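You operate a simulated robot arm through the tools that you are given. There is no shell and no other tool. Be economical: measure what you need, move in short steps, check, and stop when the job is done.

Carry out the task below with a simulated robot arm. There is one attempt and no reset: what you move stays moved.

Task
Cool the bent strip with the fan, then lower the folding handle.
Fine: fan on, heater off, wait for the SET lamp, fan off; keep the bend, leave knob and clamp, touch nothing hot.

The check looks at the end state, three seconds after you hand in, the way a careful person would. Anything else that was tipped, shoved, dropped, spilled or broken makes it a failure.

Robot
A 7-joint arm with a two-finger parallel gripper, fixed in place. Base frame: the origin is at the foot of the arm, x ahead of it, y to its left, z up. Units: mm, rad, N and s.
With the tool pointing down near the work surface it reaches from about 340 to 780 mm from the base axis. Its first joint turns from -2.897 to 2.897 rad. Payload 3.91 kg.
Tool frame: the origin (TCP) lies between the finger pads and is the grasp point; the fingertips stand 30 mm ahead of it; z points along the fingers, y is the line along which they close. The gripper opens to 110 mm. The fingers are 20 mm wide and 10 mm thick; the gripper's body (48 by 112 mm) begins 55 mm behind the TCP.
Orientation is that of the tool frame in the base frame, as a unit quaternion [w, x, y, z]. With the fingers straight down and closing along the base's y, the tool's x points along the base's -x, its y along +y and its z along -z.

Tools
- The arm moves only by the tool jog_arm. Its argument "deltas" is a list of rows, each an object (a shift or turn left out is 0, a gripper value left out holds the last) with "slide": the shift along the tool's x, y, z in mm, a list of three; "angular": the turn, a rotation vector about the tool's x, y, z in rad, a list of three. In form: [{"slide": [tx, ty, tz], "angular": [wx, wy, wz]}, ...]. A call has 1 to 8 rows; each row shifts and turns the commanded pose from where the row before left it, along the tool's axes as they then stand. "hand" is the opening, from 0 (shut) to 1 (fully open), set as the call begins (left out, the last holds). Rows are played at 5 a second. More than 50 mm and 0.15 rad between two rows, or a gripper value outside its range, and nothing of the call is played. A pose out of reach is approached as far as the arm can. The call stops where the force on the tool passes 40 N (or 10 N more than at its start, if that is more) or the arm is blocked; 0.2 s more then pass. Each finger travels about 153 mm/s and halts on what it meets, pressing with about 35 N; the grip force reading is that of the motor and also rises with nothing between the fingers. The clock runs only during rows and for 0.2 s after the last one: add rows that do not move to give the fingers time. The reply holds the time, the measured pose of the TCP, the force on the tool along the base axes, the opening and the grip force, in the units named above and with some noise.
- Cameras (640 x 400 px; columns grow to the right, rows downward): "scene" is fixed at [412.1, -496.4, 1696.5]; the picture's right is [1.00, 0.02, 0.00], its down [0.01, -0.47, -0.88] and it looks along [-0.02, 0.88, -0.47] (base axes); focal length 349 px, centre (320, 200). "wrist" rides on the gripper at [-36, 0, -57] in the tool frame; the picture's right is [0.00, -1.00, 0.00], its down [0.97, 0.00, -0.24] and it looks along [0.24, 0.00, 0.97] (tool axes); focal length 218 px, centre (320, 200). There is no depth. A picture from a camera that has moved, and an enlarged one, comes with that camera's place and axes in the base frame and with its lens. The place of the scene camera against the robot may be out by one fixed shift of up to 25 mm in any direction.
- capture(camera): a new picture of that camera. It takes no simulated time.
- move_column(by): slides the trunk up (or, below 0, down) by that many mm; the arm rides with it, the base frame stays. It gives what a move gives, with no picture.
- enlarge(camera, box): a new picture of the part [left, top, right, bottom] of that camera's present view, enlarged. It takes no simulated time.
- close_job(): hands the job in; it is judged then, once.

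Go step by step. Nothing tells you positions but the pictures and the camera data: compare them with the known pose of the tool, close in by small moves and look again before you grip or let go. The budget is 120 turns and 76 pictures, counting those below and the enlarged ones. Unless the task says otherwise, let go and move clear before handing in, and close with one line.

The tools are called by a JSON object that holds its "fn" and its "kwargs". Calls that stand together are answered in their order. jog_arm: Moves the arm, as the interface text tells. Its arguments: {"type":"object","properties":{"deltas":{"type":"array"},"hand":{"type":"number"}},"required":["deltas"]} The other tools are called the same way: move_column (by) slides the trunk up or down; capture (camera) takes a picture; enlarge (camera, box) takes an enlarged picture of a part of a camera's view; close_job () hands the job in.

At the start:

```text
clock: 0.0
position: [356.0, 206.8, 1373.9]
orientation: [0.001, 0.001, 1.0, 0.0]
ft_force: [-0.2, 0.2, -0.1]
finger_gap: 110.2
finger_force: 0.1
trunk travel left (down, up): [-575.0, 35.0]
```

scene: 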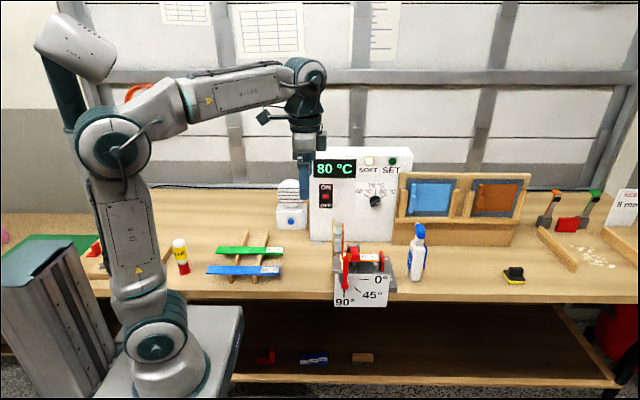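
wrist: 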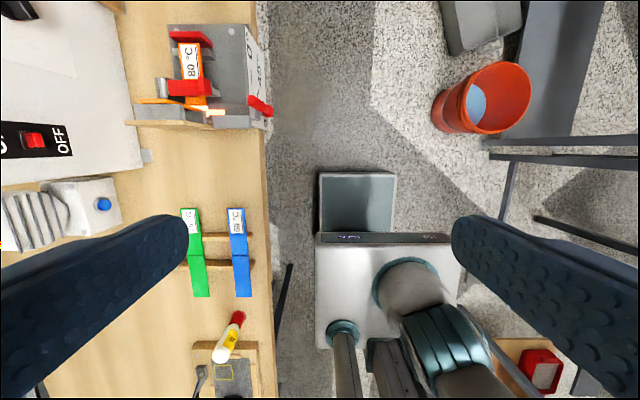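

I see a heater box with a display at 80 °C, a red rocker switch, a fan with a blue button, and a bending fixture with a red handle. I'll look closer at these first.

{"fn": "enlarge", "kwargs": {"camera": "scene", "box": [260, 140, 420, 240]}}

{"fn": "enlarge", "kwargs": {"camera": "scene", "box": [310, 215, 438, 315]}}

{"fn": "enlarge", "kwargs": {"camera": "wrist", "box": [0, 0, 320, 240]}}

```text
4.00 times, centred on (340, 190) of scene
camera zoom: at [412.1, -496.4, 1696.5], right [1.0, 0.02, 0.0], down [0.01, -0.47, -0.88], along [-0.02, 0.88, -0.47], focal length 1395 px, centre (240, 240)
```

zoom: 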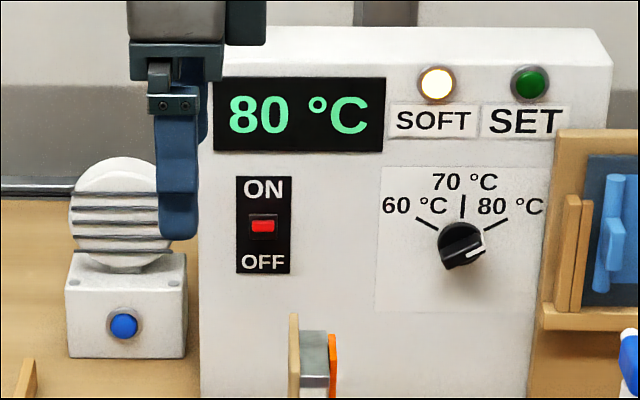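

```text
4.00 times, centred on (374, 265) of scene
camera zoom: at [412.1, -496.4, 1696.5], right [1.0, 0.02, 0.0], down [0.01, -0.47, -0.88], along [-0.02, 0.88, -0.47], focal length 1395 px, centre (104, -60)
```

zoom: 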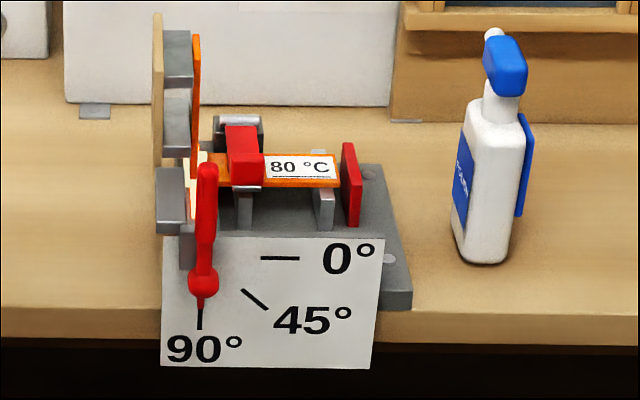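

```text
1.67 times, centred on (160, 120) of wrist
camera zoom: at [392.1, 207.2, 1430.1], right [0.0, -1.0, 0.0], down [-0.97, 0.0, 0.24], along [-0.24, 0.0, -0.97], focal length 364 px, centre (587, 333)
```

zoom: 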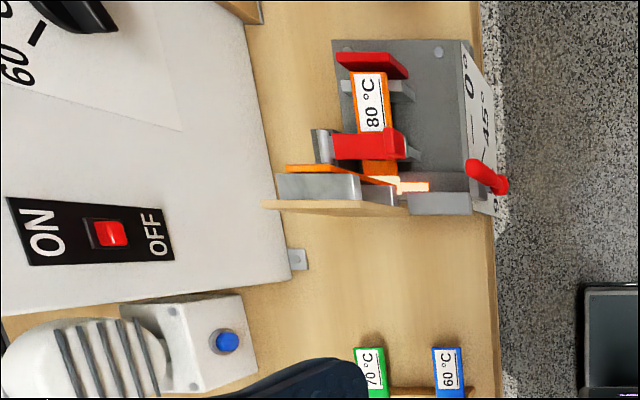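

The fan button looks to be near (270, 671, 980), and the rocker near (403, 578, 1136). Both face -y. I'll shut the fingers and turn the tool so that it closes along x, with the camera on top once tilted.

{"fn": "jog_arm", "kwargs": {"deltas": [{"angular": [0, 0, -0.15]}, {"angular": [0, 0, -0.15]}, {"angular": [0, 0, -0.15]}, {"angular": [0, 0, -0.15]}, {"angular": [0, 0, -0.15]}, {"angular": [0, 0, -0.15]}, {"angular": [0, 0, -0.15]}, {"angular": [0, 0, -0.15]}], "hand": 0}}

{"fn": "jog_arm", "kwargs": {"deltas": [{"angular": [0, 0, -0.15]}, {"angular": [0, 0, -0.15]}, {"angular": [0, 0, -0.0708]}, {"angular": [0, -0.15, 0]}, {"angular": [0, -0.15, 0]}, {"angular": [0, -0.15, 0]}, {"angular": [0, -0.15, 0]}, {"angular": [0, -0.1, 0]}]}}

{"fn": "capture", "kwargs": {"camera": "wrist"}}

```text
clock: 1.8
position: [356.5, 206.9, 1373.8]
orientation: [-0.001, -0.565, 0.825, 0.0]
ft_force: [-0.5, -0.2, -0.3]
finger_gap: 0.0
finger_force: 34.8
trunk travel left (down, up): [-575.0, 35.0]
```

```text
clock: 3.6
position: [356.7, 208.3, 1373.1]
orientation: [0.243, -0.663, 0.665, 0.243]
ft_force: [-0.2, 1.0, 0.6]
finger_gap: 0.2
finger_force: 34.9
trunk travel left (down, up): [-575.0, 35.0]
```

```text
70 pictures are left
camera wrist: at [356.2, 197.9, 1440.0], right [1.0, 0.0, 0.0], down [0.0, -0.9, -0.44], along [0.0, 0.44, -0.9], focal length 218 px, centre (320, 200)
```

wrist: 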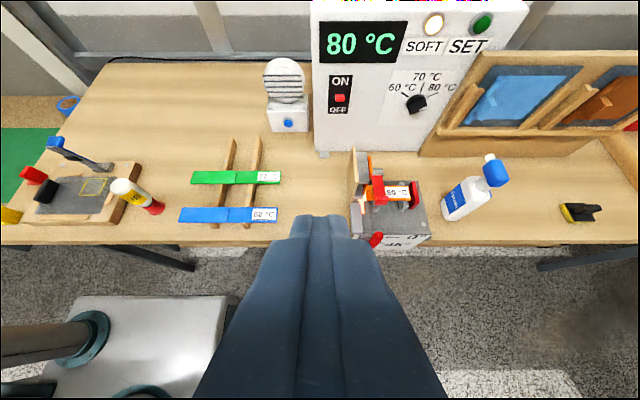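

The camera view is good: the fan button is around (267, 655, 987). I'll approach it along a clear line.

{"fn": "jog_arm", "kwargs": {"deltas": [{"slide": [-8, 11, 45]}, {"slide": [-8, 11, 45]}, {"slide": [-8, 11, 45]}, {"slide": [-8, 11, 45]}, {"slide": [-8, 11, 45]}, {"slide": [-8, 11, 45]}, {"slide": [-8, 11, 45]}, {"slide": [-8, 11, 45]}]}}

{"fn": "capture", "kwargs": {"camera": "wrist"}}

```text
clock: 5.4
position: [269.1, 488.7, 1137.5]
orientation: [0.242, -0.664, 0.665, 0.243]
ft_force: [-1.1, 0.1, 0.0]
finger_gap: 0.0
finger_force: 35.2
trunk travel left (down, up): [-575.0, 35.0]
```

```text
69 pictures are left
camera wrist: at [269.2, 480.2, 1205.3], right [1.0, 0.0, 0.0], down [0.0, -0.9, -0.44], along [0.0, 0.44, -0.9], focal length 218 px, centre (320, 200)
```

wrist: 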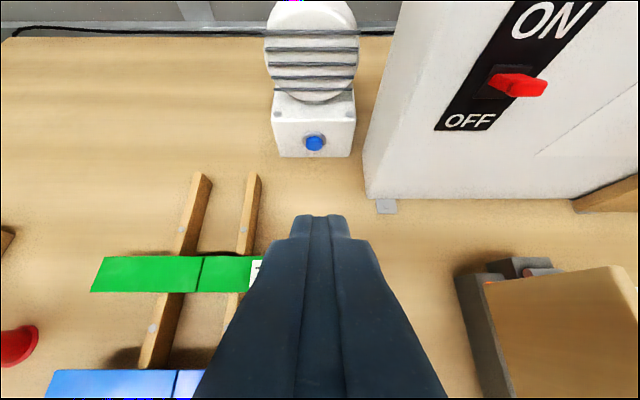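

The button is now measured at about (263, 663, 992). I'll tilt further towards horizontal and approach to about 25 mm short of it.

{"fn": "jog_arm", "kwargs": {"deltas": [{"angular": [0, -0.15, 0]}, {"angular": [0, -0.15, 0]}, {"angular": [0, -0.05, 0]}, {"slide": [13, 1.5, 42]}, {"slide": [13, 1.5, 42]}, {"slide": [13, 1.5, 42]}, {"slide": [9, 1.5, 28]}]}}

{"fn": "capture", "kwargs": {"camera": "wrist"}}

{"fn": "capture", "kwargs": {"camera": "scene"}}

```text
clock: 7.0
position: [261.6, 598.6, 1020.3]
orientation: [0.354, -0.612, 0.613, 0.354]
ft_force: [-0.5, -0.1, -0.2]
finger_gap: 0.0
finger_force: 34.9
trunk travel left (down, up): [-575.0, 35.0]
```

```text
68 pictures are left
camera wrist: at [261.7, 567.4, 1079.5], right [1.0, 0.0, 0.0], down [0.0, -0.69, -0.72], along [0.0, 0.72, -0.69], focal length 218 px, centre (320, 200)
```

wrist: 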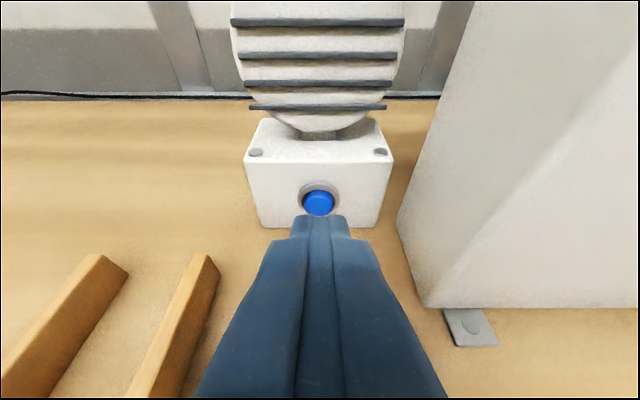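

```text
67 pictures are left
```

scene: 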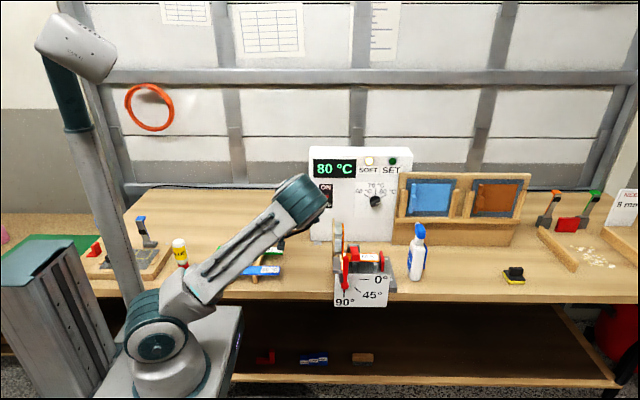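

The tip is lined up in x and about 15 mm high. Next I'll lower it so that its leading edge meets the button at z of about 989, then push in +y in small steps.

{"fn": "jog_arm", "kwargs": {"deltas": [{"slide": [12.7, 0, 28]}, {"slide": [0, 0, 0]}, {"slide": [-2, 0, 3.5]}, {"slide": [-2, 0, 3.5]}, {"slide": [-1, 0, 1.7]}, {"slide": [-1, 0, 1.7]}]}}

{"fn": "capture", "kwargs": {"camera": "wrist"}}

```text
clock: 8.4
position: [260.9, 628.0, 995.1]
orientation: [0.354, -0.612, 0.612, 0.354]
ft_force: [1.2, 0.7, -0.6]
finger_gap: 0.0
finger_force: 35.2
trunk travel left (down, up): [-575.0, 35.0]
```

```text
66 pictures are left
camera wrist: at [262.6, 596.5, 1055.1], right [1.0, 0.0, 0.0], down [0.0, -0.69, -0.72], along [0.0, 0.72, -0.69], focal length 218 px, centre (320, 200)
```

wrist: 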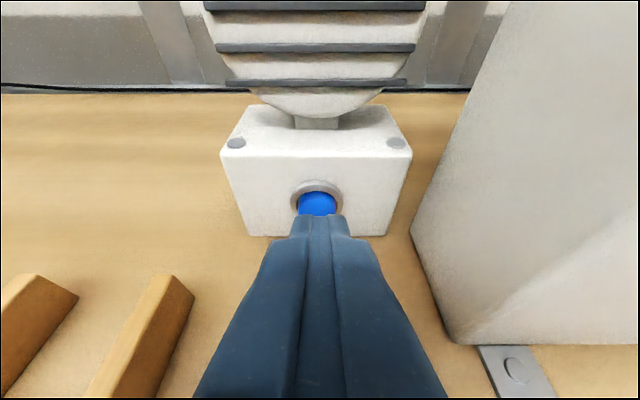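

There is no contact yet, so I'll keep pushing gently in +y and watch the force.

{"fn": "jog_arm", "kwargs": {"deltas": [{"slide": [-1, 0, 1.7]}, {"slide": [-1, 0, 1.7]}, {"slide": [-1, 0, 1.7]}, {"slide": [-1, 0, 1.7]}]}}

{"fn": "enlarge", "kwargs": {"camera": "wrist", "box": [220, 100, 420, 240]}}

```text
clock: 9.4
position: [263.0, 635.4, 995.7]
orientation: [-0.354, 0.612, -0.612, -0.354]
ft_force: [1.1, -0.1, -0.1]
finger_gap: 0.0
finger_force: 35.5
trunk travel left (down, up): [-575.0, 35.0]
```

```text
2.86 times, centred on (320, 170) of wrist
camera zoom: at [262.8, 604.2, 1055.1], right [1.0, 0.0, 0.0], down [0.0, -0.69, -0.72], along [0.0, 0.72, -0.69], focal length 624 px, centre (320, 286)
```

zoom: 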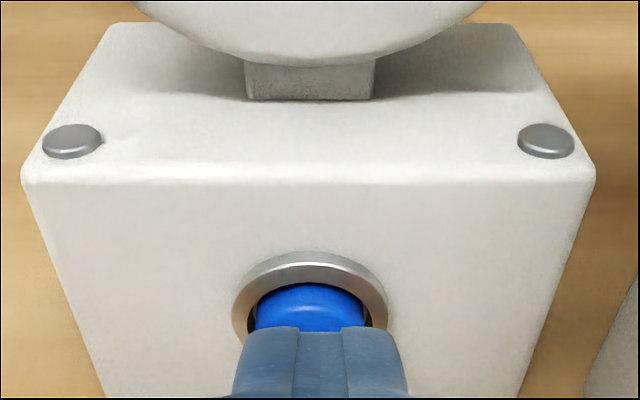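

Still no force. The bezel centre is at z of about 989.5, which matches the tip edge, so I'll continue.

{"fn": "jog_arm", "kwargs": {"deltas": [{"slide": [-0.5, 0, 0.9]}, {"slide": [-0.5, 0, 0.9]}, {"slide": [-0.5, 0, 0.9]}, {"slide": [-0.5, 0, 0.9]}]}}

{"fn": "capture", "kwargs": {"camera": "scene"}}

```text
clock: 10.4
position: [262.6, 639.6, 994.7]
orientation: [0.353, -0.612, 0.613, 0.354]
ft_force: [0.6, -0.1, 1.1]
finger_gap: 0.1
finger_force: 35.2
trunk travel left (down, up): [-575.0, 35.0]
```

```text
64 pictures are left
```

scene: 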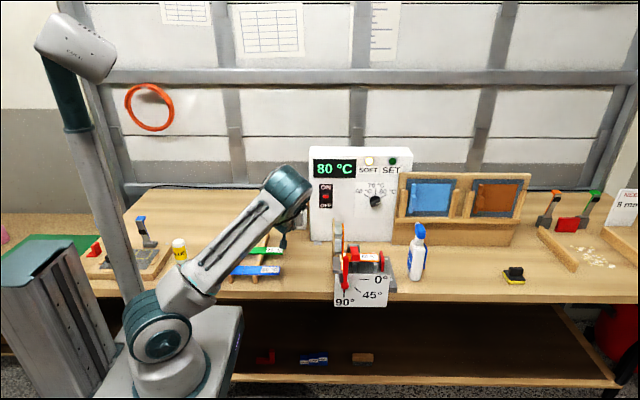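

{"fn": "jog_arm", "kwargs": {"deltas": [{"slide": [-0.5, 0, 0.9]}, {"slide": [-0.5, 0, 0.9]}, {"slide": [-0.5, 0, 0.9]}, {"slide": [-0.5, 0, 0.9]}]}}

{"fn": "enlarge", "kwargs": {"camera": "wrist", "box": [220, 0, 420, 240]}}

```text
clock: 11.4
position: [261.7, 643.1, 994.2]
orientation: [0.355, -0.611, 0.613, 0.354]
ft_force: [-0.4, -0.2, 0.5]
finger_gap: 0.2
finger_force: 34.7
trunk travel left (down, up): [-575.0, 35.0]
```

```text
1.67 times, centred on (320, 120) of wrist
camera zoom: at [262.5, 612.8, 1054.9], right [1.0, 0.0, 0.0], down [0.0, -0.69, -0.72], along [0.0, 0.72, -0.69], focal length 364 px, centre (320, 333)
```

zoom: 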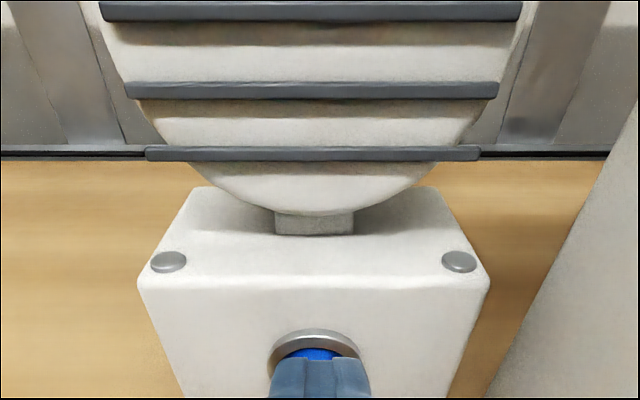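

{"fn": "jog_arm", "kwargs": {"deltas": [{"slide": [-0.5, 0, 0.9]}, {"slide": [-0.5, 0, 0.9]}, {"slide": [-0.5, 0, 0.9]}, {"slide": [-0.5, 0, 0.9]}]}}

{"fn": "enlarge", "kwargs": {"camera": "wrist", "box": [220, 100, 420, 240]}}

```text
clock: 12.4
position: [261.8, 646.8, 995.8]
orientation: [-0.354, 0.612, -0.612, -0.355]
ft_force: [0.0, 0.4, -0.2]
finger_gap: 0.0
finger_force: 34.6
trunk travel left (down, up): [-575.0, 35.0]
```

```text
2.86 times, centred on (320, 170) of wrist
camera zoom: at [262.8, 616.6, 1055.3], right [1.0, 0.0, 0.0], down [0.0, -0.69, -0.72], along [0.0, 0.72, -0.69], focal length 624 px, centre (320, 286)
```

zoom: 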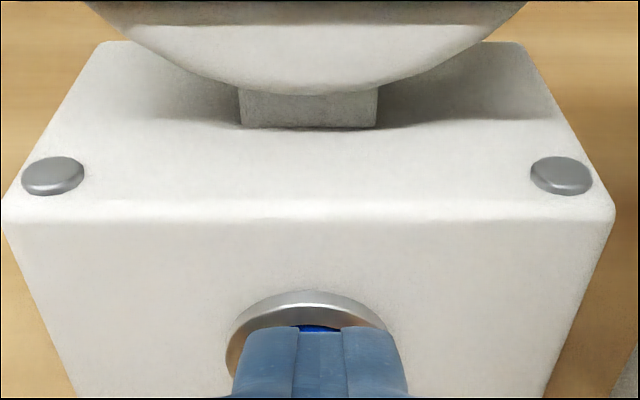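

{"fn": "enlarge", "kwargs": {"camera": "scene", "box": [240, 160, 340, 260]}}

{"fn": "capture", "kwargs": {"camera": "wrist"}}

```text
4.00 times, centred on (290, 210) of scene
camera zoom: at [412.1, -496.4, 1696.5], right [1.0, 0.02, 0.0], down [0.01, -0.47, -0.88], along [-0.02, 0.88, -0.47], focal length 1395 px, centre (440, 160)
```

zoom: 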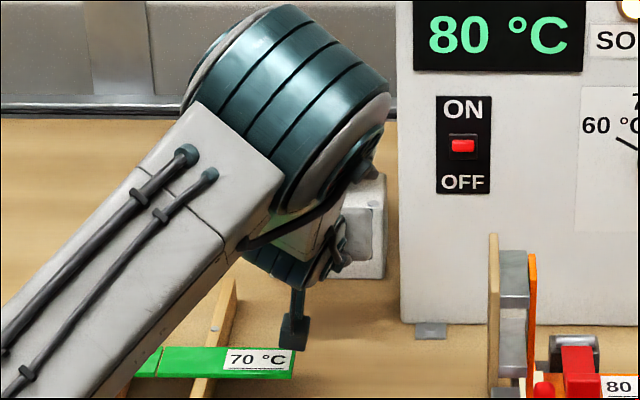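

```text
60 pictures are left
camera wrist: at [262.8, 616.6, 1055.3], right [1.0, 0.0, 0.0], down [0.0, -0.69, -0.72], along [0.0, 0.72, -0.69], focal length 218 px, centre (320, 200)
```

wrist: 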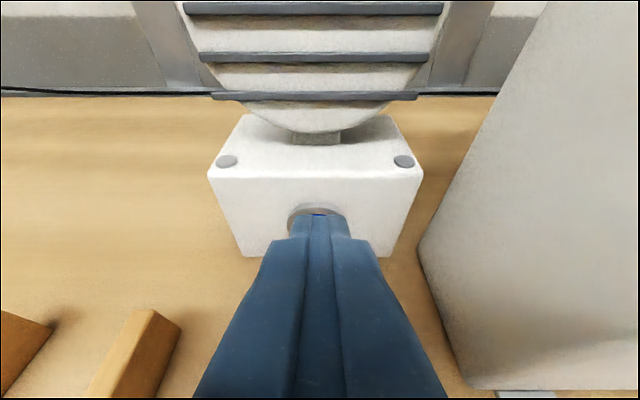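

The tip has passed where I put the face with no contact. Comparing several wrist views, the fan sits further and lower, with its face near y≈712 and the button near z≈940. I'll lower in small steps and look again.

{"fn": "jog_arm", "kwargs": {"deltas": [{"slide": [-4, 0, -14]}, {"slide": [4, 0, 2.5]}, {"slide": [4, 0, 2.5]}, {"slide": [4, 0, 2.5]}, {"slide": [4, 0, 2.5]}]}}

{"fn": "capture", "kwargs": {"camera": "wrist"}}

```text
clock: 13.6
position: [262.7, 638.4, 986.7]
orientation: [0.354, -0.612, 0.612, 0.355]
ft_force: [-0.3, -0.6, 0.5]
finger_gap: 0.0
finger_force: 35.0
trunk travel left (down, up): [-575.0, 35.0]
```

```text
59 pictures are left
camera wrist: at [262.9, 607.3, 1046.8], right [1.0, 0.0, 0.0], down [0.0, -0.69, -0.72], along [0.0, 0.72, -0.69], focal length 218 px, centre (320, 200)
```

wrist: 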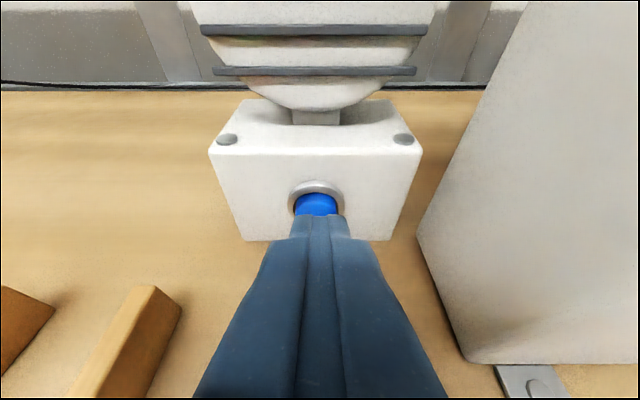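

This view again agrees with the fan base at y≈716 and the surface near z≈896, so I'll lower to button height.

{"fn": "jog_arm", "kwargs": {"deltas": [{"slide": [7, 0.5, 7.5]}, {"slide": [7, 0, 7.5]}, {"slide": [7, 0.5, 7.5]}, {"slide": [7, 0, 7.5]}]}}

{"fn": "capture", "kwargs": {"camera": "wrist"}}

```text
clock: 14.6
position: [261.7, 650.0, 947.1]
orientation: [0.355, -0.611, 0.614, 0.353]
ft_force: [1.2, 0.5, 0.3]
finger_gap: 0.1
finger_force: 35.3
trunk travel left (down, up): [-575.0, 35.0]
```

```text
58 pictures are left
camera wrist: at [262.0, 619.5, 1007.4], right [1.0, 0.0, 0.0], down [0.0, -0.69, -0.72], along [0.0, 0.72, -0.69], focal length 218 px, centre (320, 200)
```

wrist: 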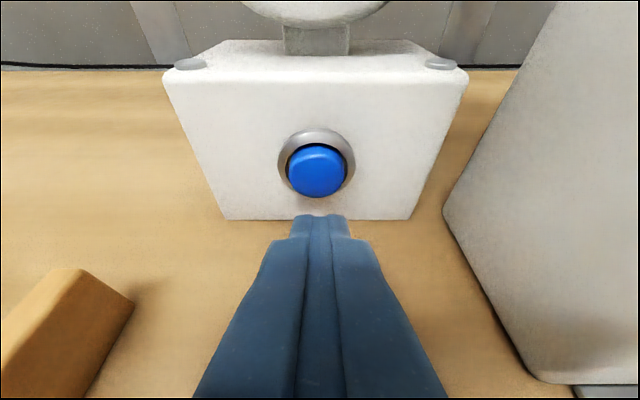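

Now the button is clearly ahead at about (260, 706, 945). I'll raise 4 mm and push forward in +y.

{"fn": "jog_arm", "kwargs": {"deltas": [{"slide": [-3.5, 1.5, -2]}, {"slide": [-2, 0, 3.5]}, {"slide": [-2, 0, 3.5]}, {"slide": [-2, 0, 3.5]}, {"slide": [-2, 0, 3.5]}, {"slide": [-1, 0, 1.7]}]}}

{"fn": "capture", "kwargs": {"camera": "wrist"}}

```text
clock: 16.0
position: [259.9, 669.1, 952.2]
orientation: [0.355, -0.61, 0.614, 0.354]
ft_force: [0.7, -2.3, -0.3]
finger_gap: 0.3
finger_force: 34.9
trunk travel left (down, up): [-575.0, 35.0]
```

```text
57 pictures are left
camera wrist: at [260.4, 637.2, 1011.7], right [1.0, 0.0, 0.0], down [0.0, -0.69, -0.72], along [0.0, 0.72, -0.69], focal length 218 px, centre (320, 200)
```

wrist: 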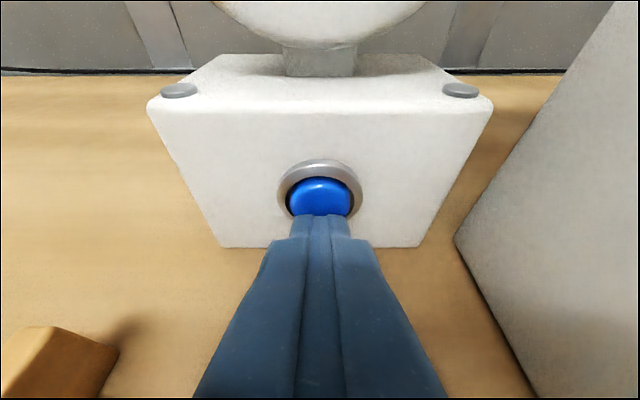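

Contact is starting, with the force in y at -2.3 N. I'll push a few more millimetres.

{"fn": "jog_arm", "kwargs": {"deltas": [{"slide": [-0.5, 0, 0.9]}, {"slide": [-0.5, 0, 0.9]}, {"slide": [-0.5, 0, 0.9]}]}}

{"fn": "enlarge", "kwargs": {"camera": "wrist", "box": [220, 0, 420, 240]}}

```text
clock: 16.8
position: [259.2, 670.4, 951.5]
orientation: [0.354, -0.612, 0.612, 0.354]
ft_force: [-0.4, -4.0, 0.4]
finger_gap: 0.0
finger_force: 34.7
trunk travel left (down, up): [-575.0, 35.0]
```

```text
1.67 times, centred on (320, 120) of wrist
camera zoom: at [260.4, 640.2, 1011.8], right [1.0, 0.0, 0.0], down [0.0, -0.69, -0.72], along [0.0, 0.72, -0.69], focal length 364 px, centre (320, 333)
```

zoom: 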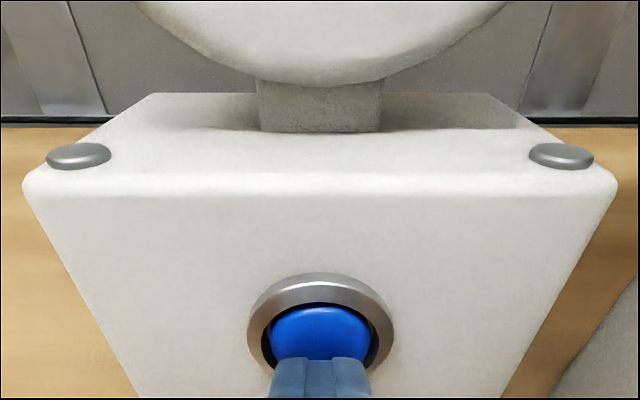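

{"fn": "jog_arm", "kwargs": {"deltas": [{"slide": [-0.5, 0, 0.9]}, {"slide": [-0.5, 0, 0.9]}]}}

{"fn": "enlarge", "kwargs": {"camera": "wrist", "box": [220, 0, 420, 240]}}

```text
clock: 17.4
position: [260.6, 672.2, 952.1]
orientation: [0.354, -0.611, 0.612, 0.354]
ft_force: [-2.6, -13.2, 2.4]
finger_gap: 0.0
finger_force: 35.1
trunk travel left (down, up): [-575.0, 35.0]
```

```text
1.67 times, centred on (320, 120) of wrist
camera zoom: at [260.4, 640.7, 1011.8], right [1.0, 0.0, 0.0], down [0.0, -0.69, -0.72], along [0.0, 0.72, -0.69], focal length 364 px, centre (320, 333)
```

zoom: 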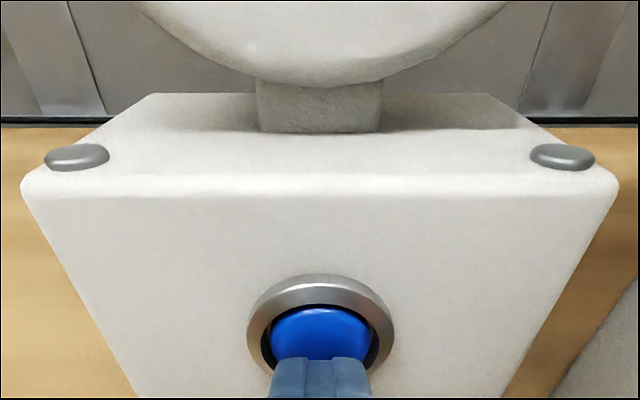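

The force rose to 13 N with no further travel, so the button has bottomed out. I'll back off and check whether the fan is on.

{"fn": "jog_arm", "kwargs": {"deltas": [{"slide": [10, 0, -17]}, {"slide": [10, 0, -17]}, {"slide": [0, 0, 0]}]}}

{"fn": "capture", "kwargs": {"camera": "wrist"}}

{"fn": "enlarge", "kwargs": {"camera": "scene", "box": [260, 140, 420, 240]}}

```text
clock: 18.2
position: [260.8, 634.9, 952.3]
orientation: [0.355, -0.611, 0.612, 0.354]
ft_force: [-0.7, 0.6, 0.5]
finger_gap: 0.2
finger_force: 35.5
trunk travel left (down, up): [-575.0, 35.0]
```

```text
54 pictures are left
camera wrist: at [260.3, 603.1, 1011.7], right [1.0, 0.0, 0.0], down [0.0, -0.69, -0.72], along [0.0, 0.72, -0.69], focal length 218 px, centre (320, 200)
```

wrist: 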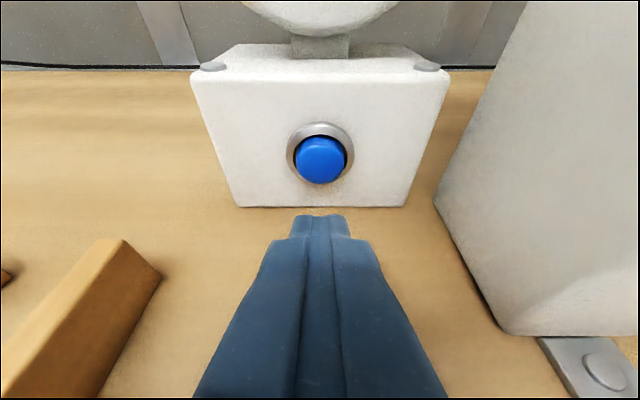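

```text
4.00 times, centred on (340, 190) of scene
camera zoom: at [412.1, -496.4, 1696.5], right [1.0, 0.02, 0.0], down [0.01, -0.47, -0.88], along [-0.02, 0.88, -0.47], focal length 1395 px, centre (240, 240)
```

zoom: 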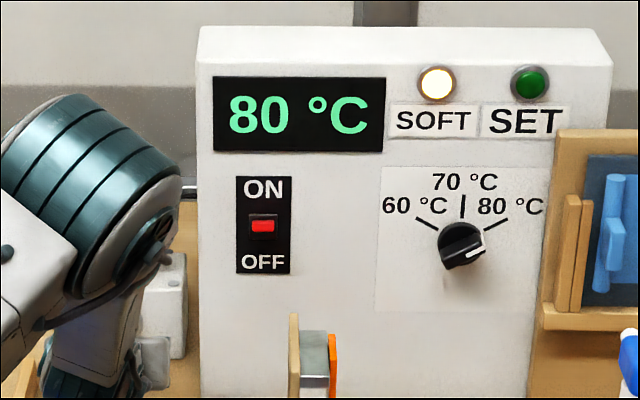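

I can't tell the fan's state from here. I'll back up and out to view the fan and the rocker together.

{"fn": "jog_arm", "kwargs": {"deltas": [{"slide": [-19.4, -5, -37.6]}, {"slide": [-19.4, -5, -37.6]}, {"slide": [-19.4, -15, -37.6]}, {"slide": [-19.4, -22, -37.6]}, {"slide": [-19.4, -22, -37.6]}, {"slide": [0, 0, 0]}]}}

{"fn": "capture", "kwargs": {"camera": "wrist"}}

```text
clock: 19.6
position: [328.1, 517.3, 1129.3]
orientation: [-0.354, 0.612, -0.612, -0.354]
ft_force: [0.1, -0.9, 0.1]
finger_gap: 0.1
finger_force: 34.9
trunk travel left (down, up): [-575.0, 35.0]
```

```text
52 pictures are left
camera wrist: at [328.8, 486.9, 1189.4], right [1.0, 0.0, 0.0], down [0.0, -0.69, -0.72], along [0.0, 0.72, -0.69], focal length 218 px, centre (320, 200)
```

wrist: 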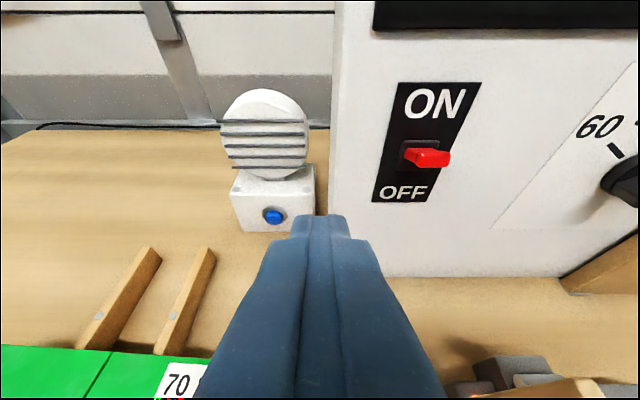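

{"fn": "enlarge", "kwargs": {"camera": "wrist", "box": [210, 80, 330, 240]}}

{"fn": "enlarge", "kwargs": {"camera": "wrist", "box": [360, 70, 500, 210]}}

{"fn": "enlarge", "kwargs": {"camera": "scene", "box": [260, 140, 420, 240]}}

```text
2.50 times, centred on (270, 160) of wrist
camera zoom: at [328.8, 486.9, 1189.4], right [1.0, 0.0, 0.0], down [0.0, -0.69, -0.72], along [0.0, 0.72, -0.69], focal length 546 px, centre (445, 300)
```

zoom: 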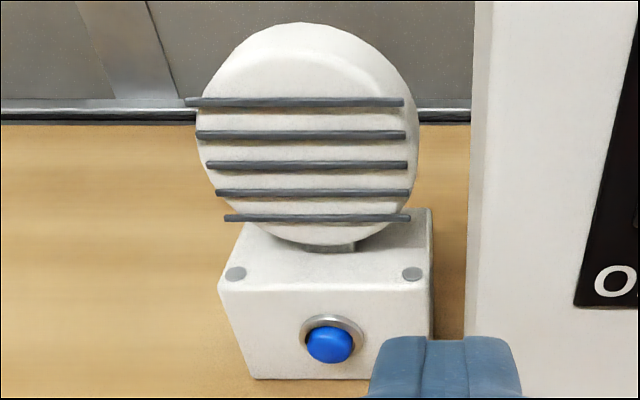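

```text
2.86 times, centred on (430, 140) of wrist
camera zoom: at [328.8, 486.9, 1189.4], right [1.0, 0.0, 0.0], down [0.0, -0.69, -0.72], along [0.0, 0.72, -0.69], focal length 624 px, centre (6, 371)
```

zoom: 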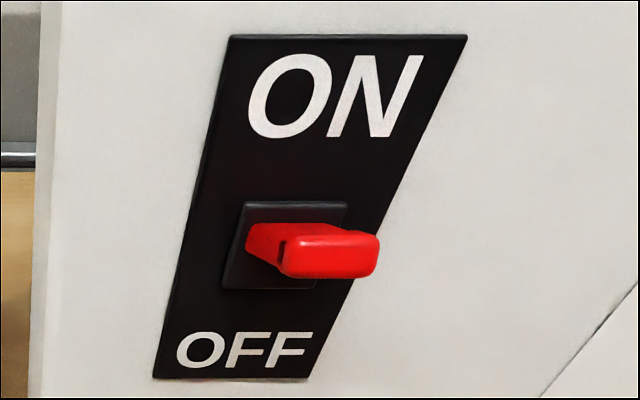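

```text
4.00 times, centred on (340, 190) of scene
camera zoom: at [412.1, -496.4, 1696.5], right [1.0, 0.02, 0.0], down [0.01, -0.47, -0.88], along [-0.02, 0.88, -0.47], focal length 1395 px, centre (240, 240)
```

zoom: 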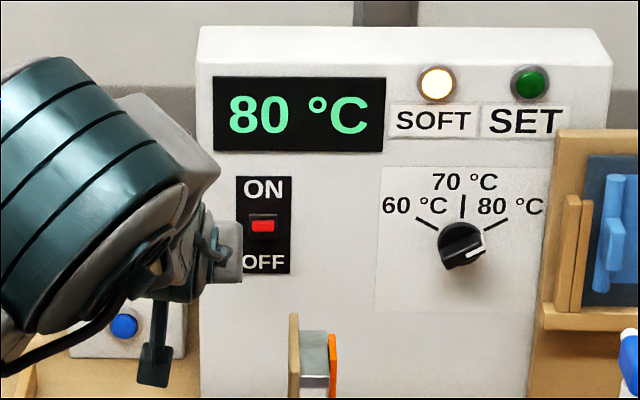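

The fan gives no visual cue yet; the temperature will tell. The heater switch is a toggle lever, its tip near (406, 613, 1107) and raised to ON, so I'll go above it to push it down.

{"fn": "jog_arm", "kwargs": {"deltas": [{"slide": [-15, -26, 12]}, {"slide": [-15, -26, 12]}, {"slide": [-15, -26, 12]}, {"slide": [0, 0, 0]}]}}

{"fn": "capture", "kwargs": {"camera": "wrist"}}

```text
clock: 20.6
position: [406.1, 572.1, 1150.4]
orientation: [0.354, -0.612, 0.612, 0.354]
ft_force: [0.2, -0.2, -0.2]
finger_gap: 0.2
finger_force: 35.0
trunk travel left (down, up): [-575.0, 35.0]
```

```text
48 pictures are left
camera wrist: at [407.6, 541.2, 1209.8], right [1.0, 0.0, 0.0], down [0.0, -0.69, -0.72], along [0.0, 0.72, -0.69], focal length 218 px, centre (320, 200)
```

wrist: 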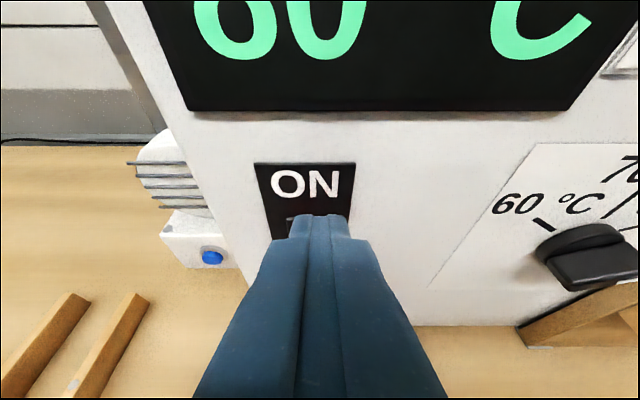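

The switch column is at x≈400. I'll shift 5 mm left and move in above the lever.

{"fn": "jog_arm", "kwargs": {"deltas": [{"slide": [-2.5, 2.5, 4.3]}, {"slide": [-2.5, 2.5, 4.3]}, {"slide": [-2.5, 0, 4.3]}, {"slide": [-2.5, 0, 4.3]}]}}

{"fn": "capture", "kwargs": {"camera": "wrist"}}

{"fn": "enlarge", "kwargs": {"camera": "scene", "box": [270, 140, 430, 240]}}

```text
clock: 21.6
position: [401.9, 594.0, 1150.1]
orientation: [0.355, -0.611, 0.613, 0.354]
ft_force: [-0.2, 0.6, 0.5]
finger_gap: 0.1
finger_force: 34.5
trunk travel left (down, up): [-575.0, 35.0]
```

```text
47 pictures are left
camera wrist: at [402.5, 561.3, 1210.1], right [1.0, 0.0, 0.0], down [0.0, -0.69, -0.72], along [0.0, 0.72, -0.69], focal length 218 px, centre (320, 200)
```

wrist: 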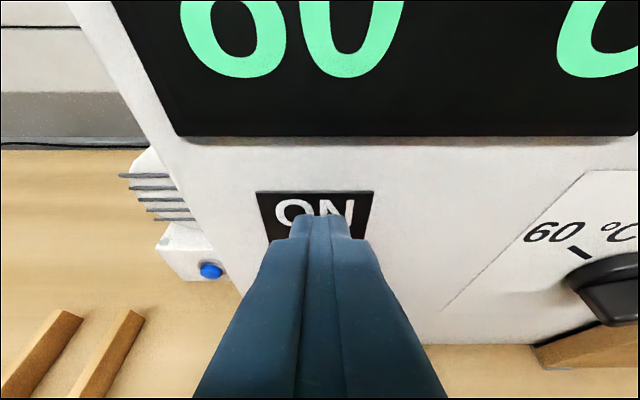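

```text
4.00 times, centred on (350, 190) of scene
camera zoom: at [412.1, -496.4, 1696.5], right [1.0, 0.02, 0.0], down [0.01, -0.47, -0.88], along [-0.02, 0.88, -0.47], focal length 1395 px, centre (200, 240)
```

zoom: 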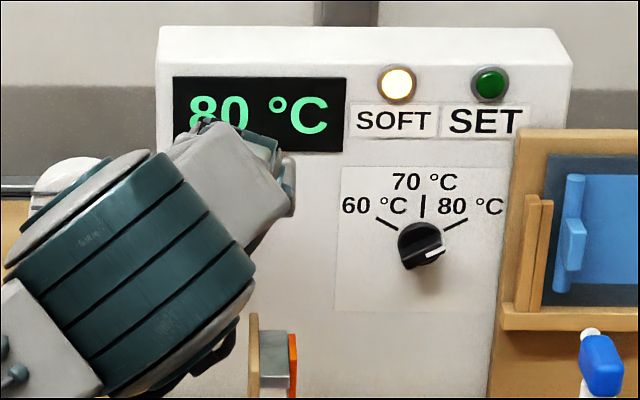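

The panel is at y≈629 and the lever at z≈1100, and the tip is above it. Next I'll press straight down in small steps.

{"fn": "jog_arm", "kwargs": {"deltas": [{"slide": [3.5, 1, 2]}, {"slide": [3.5, 0, 2]}, {"slide": [2.6, 0, 1.5]}, {"slide": [2.6, 0, 1.5]}, {"slide": [2.6, 0, 1.5]}]}}

{"fn": "capture", "kwargs": {"camera": "wrist"}}

```text
clock: 22.8
position: [402.2, 592.1, 1134.3]
orientation: [0.356, -0.611, 0.613, 0.354]
ft_force: [-0.6, -0.4, 1.5]
finger_gap: 0.0
finger_force: 35.5
trunk travel left (down, up): [-575.0, 35.0]
```

```text
45 pictures are left
camera wrist: at [401.6, 561.6, 1193.3], right [1.0, 0.0, 0.0], down [0.0, -0.69, -0.72], along [0.0, 0.72, -0.69], focal length 218 px, centre (320, 200)
```

wrist: 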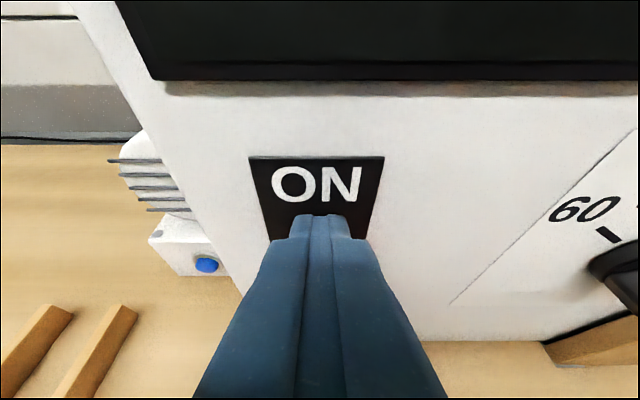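

Near contact. I'll continue down, watching the force.

{"fn": "jog_arm", "kwargs": {"deltas": [{"slide": [1.7, 0, 1]}, {"slide": [1.7, 0, 1]}, {"slide": [1.7, 0, 1]}, {"slide": [1.7, 0, 1]}]}}

```text
clock: 23.8
position: [400.5, 592.1, 1125.3]
orientation: [0.354, -0.612, 0.612, 0.354]
ft_force: [0.0, 0.7, -0.1]
finger_gap: 0.1
finger_force: 35.0
trunk travel left (down, up): [-575.0, 35.0]
```

{"fn": "jog_arm", "kwargs": {"deltas": [{"slide": [1.7, 0, 1]}, {"slide": [1.7, 0, 1]}, {"slide": [1.7, 0, 1]}]}}

{"fn": "capture", "kwargs": {"camera": "wrist"}}

```text
clock: 24.6
position: [401.0, 592.3, 1120.4]
orientation: [0.355, -0.611, 0.612, 0.354]
ft_force: [-0.4, -0.1, 3.0]
finger_gap: 0.1
finger_force: 34.8
trunk travel left (down, up): [-575.0, 35.0]
```

```text
44 pictures are left
camera wrist: at [401.1, 561.5, 1179.6], right [1.0, 0.0, 0.0], down [0.0, -0.69, -0.72], along [0.0, 0.72, -0.69], focal length 218 px, centre (320, 200)
```

wrist: 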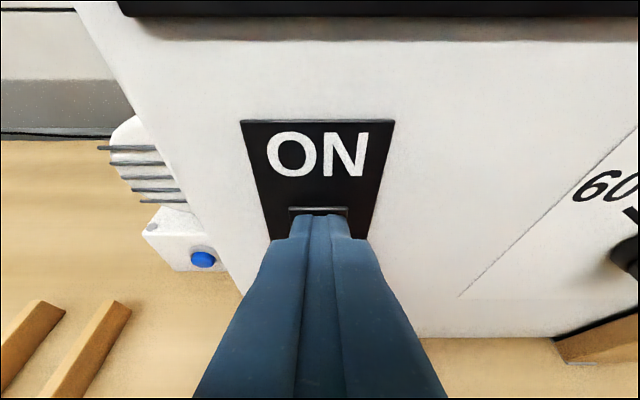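

Contact is beginning at 3 N. I'll continue down.

{"fn": "jog_arm", "kwargs": {"deltas": [{"slide": [1.7, 0, 1]}, {"slide": [1.7, 0, 1]}, {"slide": [1.7, 0, 1]}]}}

{"fn": "jog_arm", "kwargs": {"deltas": [{"slide": [1.7, 0, 1]}, {"slide": [1.7, 0, 1]}, {"slide": [1.7, 0, 1]}]}}

{"fn": "capture", "kwargs": {"camera": "wrist"}}

```text
clock: 25.4
position: [400.3, 591.1, 1118.3]
orientation: [0.36, -0.609, 0.611, 0.354]
ft_force: [2.4, -0.9, 33.6]
finger_gap: 0.0
finger_force: 34.6
trunk travel left (down, up): [-575.0, 35.0]
```

```text
clock: 25.9
position: [401.0, 592.3, 1118.4]
orientation: [0.363, -0.608, 0.61, 0.355]
ft_force: [-2.0, -14.1, 16.4]
finger_gap: 0.0
finger_force: 35.0
trunk travel left (down, up): [-575.0, 35.0]
stopped in row 2: the force on the tool passed its limit (the readings are from after the stop); the commanded pose is now the measured one
```

```text
43 pictures are left
camera wrist: at [400.8, 560.0, 1178.7], right [1.0, -0.01, 0.01], down [0.0, -0.68, -0.73], along [0.01, 0.73, -0.68], focal length 218 px, centre (320, 200)
```

wrist: 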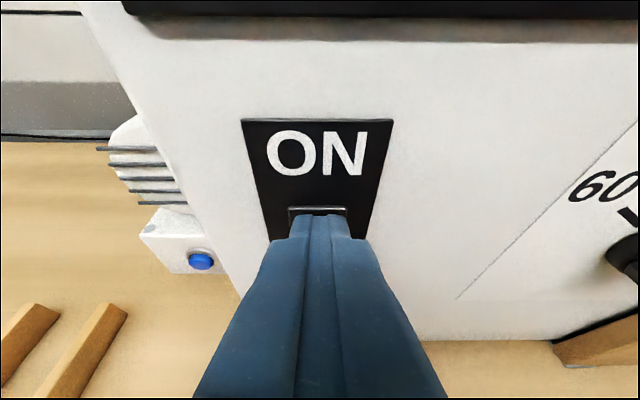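

It stopped firmly with the tip edge near z≈1095, so the lever may already be at its OFF stop. I'll retreat up and back and look.

{"fn": "jog_arm", "kwargs": {"deltas": [{"slide": [-10, 0, -6]}, {"slide": [-10, 0, -15]}, {"slide": [0, 20, -40]}, {"slide": [0, 30, -35]}, {"slide": [0, 0, 0]}]}}

{"fn": "enlarge", "kwargs": {"camera": "wrist", "box": [240, 60, 500, 240]}}

{"fn": "enlarge", "kwargs": {"camera": "scene", "box": [270, 140, 430, 240]}}

```text
clock: 27.1
position: [352.8, 522.0, 1178.4]
orientation: [0.359, -0.61, 0.61, 0.356]
ft_force: [-0.3, -0.2, -0.6]
finger_gap: 0.1
finger_force: 34.5
trunk travel left (down, up): [-575.0, 35.0]
```

```text
2.22 times, centred on (370, 150) of wrist
camera zoom: at [351.5, 489.3, 1238.5], right [1.0, 0.0, 0.0], down [0.0, -0.68, -0.73], along [0.01, 0.73, -0.68], focal length 485 px, centre (209, 311)
```

zoom: 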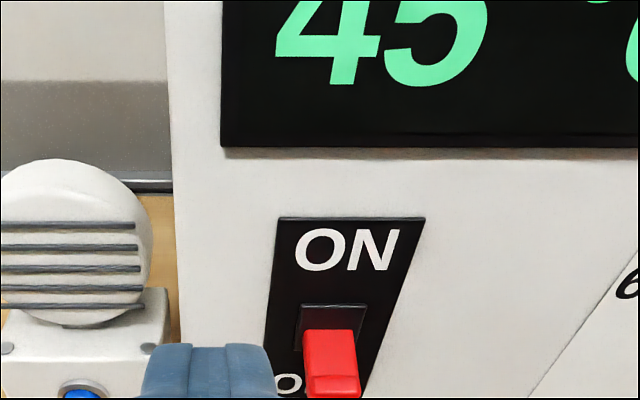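

```text
4.00 times, centred on (350, 190) of scene
camera zoom: at [412.1, -496.4, 1696.5], right [1.0, 0.02, 0.0], down [0.01, -0.47, -0.88], along [-0.02, 0.88, -0.47], focal length 1395 px, centre (200, 240)
```

zoom: 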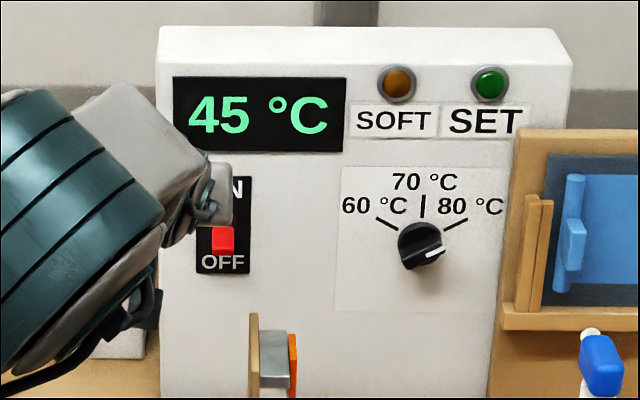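

The heater is OFF and the display has dropped to 45 °C, so the fan is running. I'll go back to the fan button while waiting for SET.

{"fn": "jog_arm", "kwargs": {"deltas": [{"slide": [0, 46, 0]}, {"slide": [0, 46, 0]}, {"slide": [23.3, 0, 35]}, {"slide": [23.3, 0, 35]}, {"slide": [23.3, 0, 35]}, {"slide": [23.3, 0, 35]}, {"slide": [23.3, 0, 35]}, {"slide": [20, 0, 30]}]}}

{"fn": "enlarge", "kwargs": {"camera": "scene", "box": [270, 140, 430, 240]}}

{"fn": "capture", "kwargs": {"camera": "wrist"}}

```text
clock: 28.9
position: [259.6, 632.4, 959.4]
orientation: [-0.359, 0.61, -0.61, -0.356]
ft_force: [0.2, 0.3, 0.3]
finger_gap: 0.1
finger_force: 35.2
trunk travel left (down, up): [-575.0, 35.0]
```

```text
4.00 times, centred on (350, 190) of scene
camera zoom: at [412.1, -496.4, 1696.5], right [1.0, 0.02, 0.0], down [0.01, -0.47, -0.88], along [-0.02, 0.88, -0.47], focal length 1395 px, centre (200, 240)
```

zoom: 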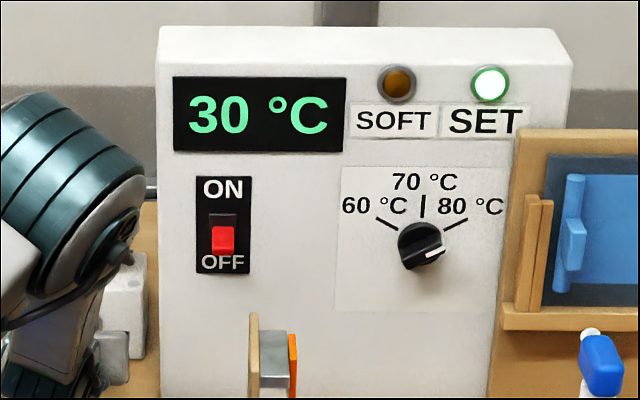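

```text
39 pictures are left
camera wrist: at [259.6, 601.3, 1018.4], right [1.0, 0.0, 0.0], down [0.0, -0.68, -0.73], along [0.01, 0.73, -0.68], focal length 218 px, centre (320, 200)
```

wrist: 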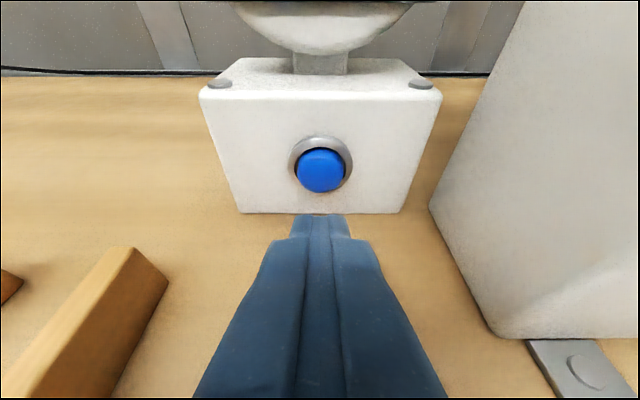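

The SET lamp is lit at 30 °C. I'll press the fan button again the same way.

{"fn": "jog_arm", "kwargs": {"deltas": [{"slide": [-3.5, 0, 17]}, {"slide": [-7.5, 0, 16.5]}, {"slide": [-0.5, 0, 0.9]}, {"slide": [-0.5, 0, 0.9]}, {"slide": [-0.5, 0, 0.9]}, {"slide": [-0.5, 0, 0.9]}, {"slide": [-0.5, 0, 0.9]}]}}

```text
clock: 30.5
position: [261.4, 672.3, 953.1]
orientation: [0.359, -0.61, 0.611, 0.355]
ft_force: [-0.3, -10.3, -0.9]
finger_gap: 0.2
finger_force: 35.1
trunk travel left (down, up): [-575.0, 35.0]
```

{"fn": "jog_arm", "kwargs": {"deltas": [{"slide": [-0.4, 0, 0.7]}]}}

{"fn": "jog_arm", "kwargs": {"deltas": [{"slide": [10, 0, -17]}, {"slide": [10, 0, -17]}, {"slide": [-19.4, -5, -37.6]}, {"slide": [-19.4, -5, -37.6]}, {"slide": [-19.4, -15, -37.6]}, {"slide": [-19.4, -22, -37.6]}, {"slide": [-19.4, -22, -37.6]}, {"slide": [0, 0, 0]}]}}

{"fn": "enlarge", "kwargs": {"camera": "wrist", "box": [210, 80, 330, 240]}}

{"fn": "capture", "kwargs": {"camera": "scene"}}

```text
clock: 30.9
position: [261.2, 671.5, 952.8]
orientation: [0.359, -0.61, 0.611, 0.355]
ft_force: [1.7, -18.9, -3.0]
finger_gap: 0.0
finger_force: 35.0
trunk travel left (down, up): [-575.0, 35.0]
```

```text
clock: 32.7
position: [327.5, 518.9, 1127.9]
orientation: [0.36, -0.61, 0.61, 0.355]
ft_force: [0.0, -0.1, -0.1]
finger_gap: 0.0
finger_force: 34.6
trunk travel left (down, up): [-575.0, 35.0]
```

```text
2.50 times, centred on (270, 160) of wrist
camera zoom: at [327.6, 486.7, 1188.5], right [1.0, 0.0, 0.0], down [0.0, -0.68, -0.73], along [0.0, 0.73, -0.68], focal length 546 px, centre (445, 300)
```

zoom: 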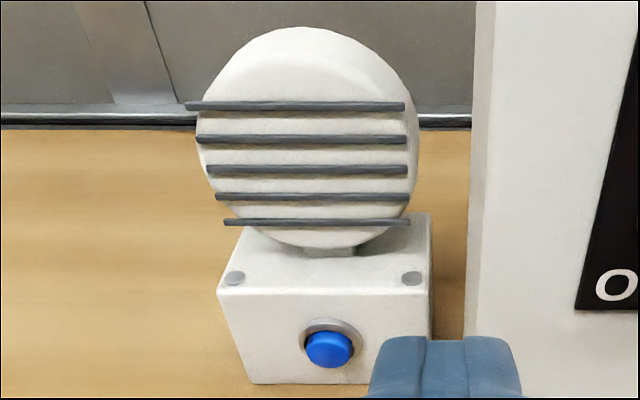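

```text
37 pictures are left
```

scene: 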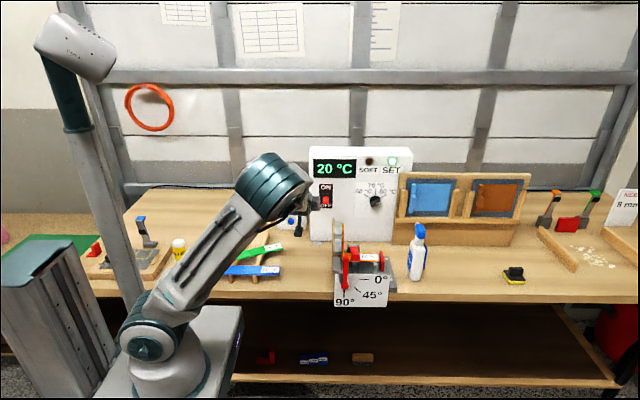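

The display shows 20 °C with SET lit, the heater off, and the fan pressed a second time. Next is the folding handle, so I'll move to a good viewpoint in front of the fixture.

{"fn": "jog_arm", "kwargs": {"deltas": [{"slide": [17.5, -18.5, -36]}, {"slide": [17.5, -18.5, -36]}, {"slide": [17.5, -18.5, -36]}, {"slide": [17.5, -18.5, -36]}, {"slide": [17.5, -18.5, -36]}, {"slide": [17.5, -18.5, -36]}, {"slide": [17.5, -18.5, -36]}, {"slide": [17.5, -18.5, -36]}]}}

{"fn": "capture", "kwargs": {"camera": "wrist"}}

{"fn": "enlarge", "kwargs": {"camera": "scene", "box": [260, 140, 420, 240]}}

```text
clock: 34.5
position: [474.8, 197.1, 1148.2]
orientation: [0.361, -0.609, 0.61, 0.356]
ft_force: [0.1, -0.1, 0.8]
finger_gap: 0.0
finger_force: 34.8
trunk travel left (down, up): [-575.0, 35.0]
```

```text
36 pictures are left
camera wrist: at [475.3, 164.0, 1208.0], right [1.0, 0.0, 0.0], down [0.0, -0.68, -0.73], along [0.01, 0.73, -0.68], focal length 218 px, centre (320, 200)
```

wrist: 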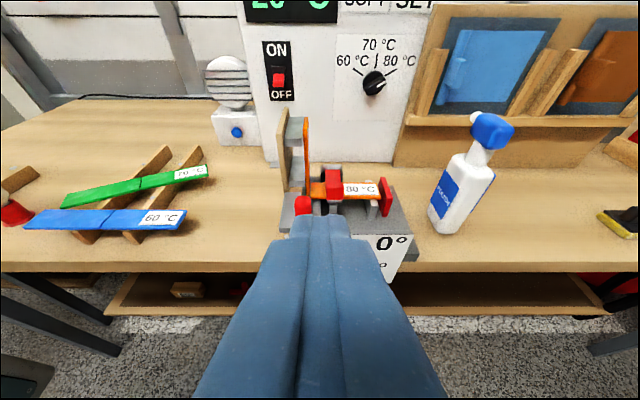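

```text
4.00 times, centred on (340, 190) of scene
camera zoom: at [412.1, -496.4, 1696.5], right [1.0, 0.02, 0.0], down [0.01, -0.47, -0.88], along [-0.02, 0.88, -0.47], focal length 1395 px, centre (240, 240)
```

zoom: 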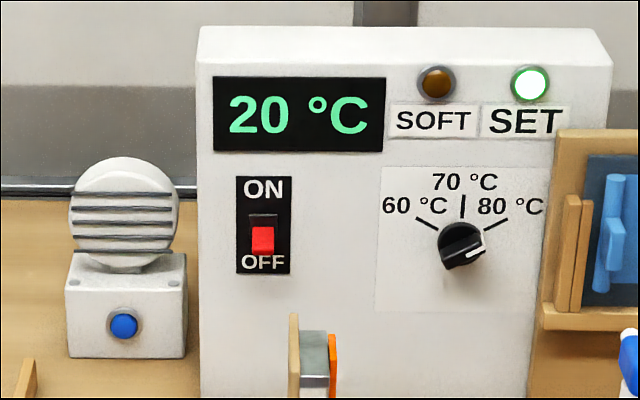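

The fingers hide the handle, so I'll shift left to see it.

{"fn": "jog_arm", "kwargs": {"deltas": [{"slide": [0, 45, 0]}, {"slide": [0, 45, 0]}, {"slide": [0, 45, 0]}, {"slide": [0, 0, 0]}]}}

{"fn": "enlarge", "kwargs": {"camera": "wrist", "box": [350, 80, 590, 280]}}

{"fn": "enlarge", "kwargs": {"camera": "scene", "box": [310, 215, 438, 315]}}

```text
clock: 35.5
position: [338.6, 196.6, 1148.4]
orientation: [-0.358, 0.611, -0.61, -0.356]
ft_force: [0.4, -0.8, 0.4]
finger_gap: 0.0
finger_force: 35.0
trunk travel left (down, up): [-575.0, 35.0]
```

```text
2.00 times, centred on (470, 180) of wrist
camera zoom: at [339.0, 165.2, 1207.9], right [1.0, 0.0, 0.0], down [0.0, -0.68, -0.73], along [0.01, 0.73, -0.68], focal length 436 px, centre (20, 240)
```

zoom: 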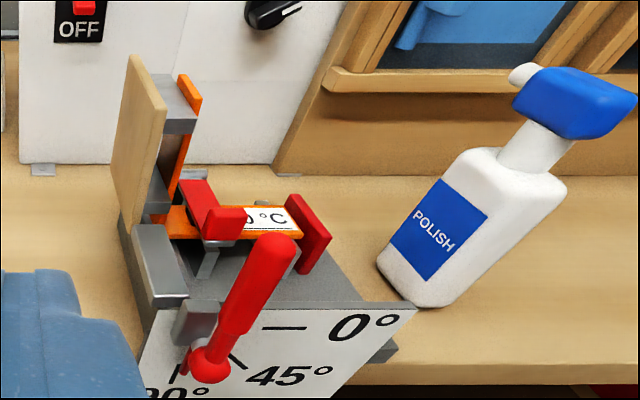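

```text
4.00 times, centred on (374, 265) of scene
camera zoom: at [412.1, -496.4, 1696.5], right [1.0, 0.02, 0.0], down [0.01, -0.47, -0.88], along [-0.02, 0.88, -0.47], focal length 1395 px, centre (104, -60)
```

zoom: 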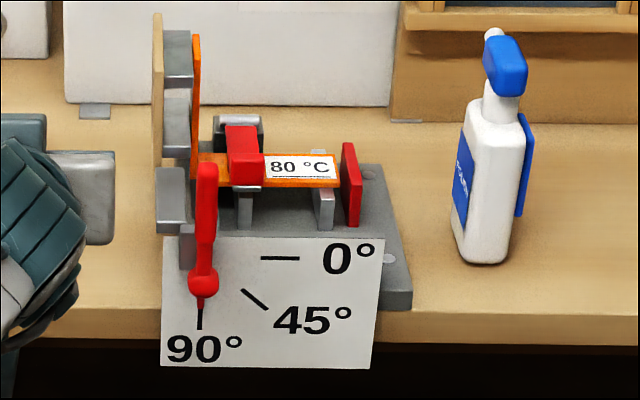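

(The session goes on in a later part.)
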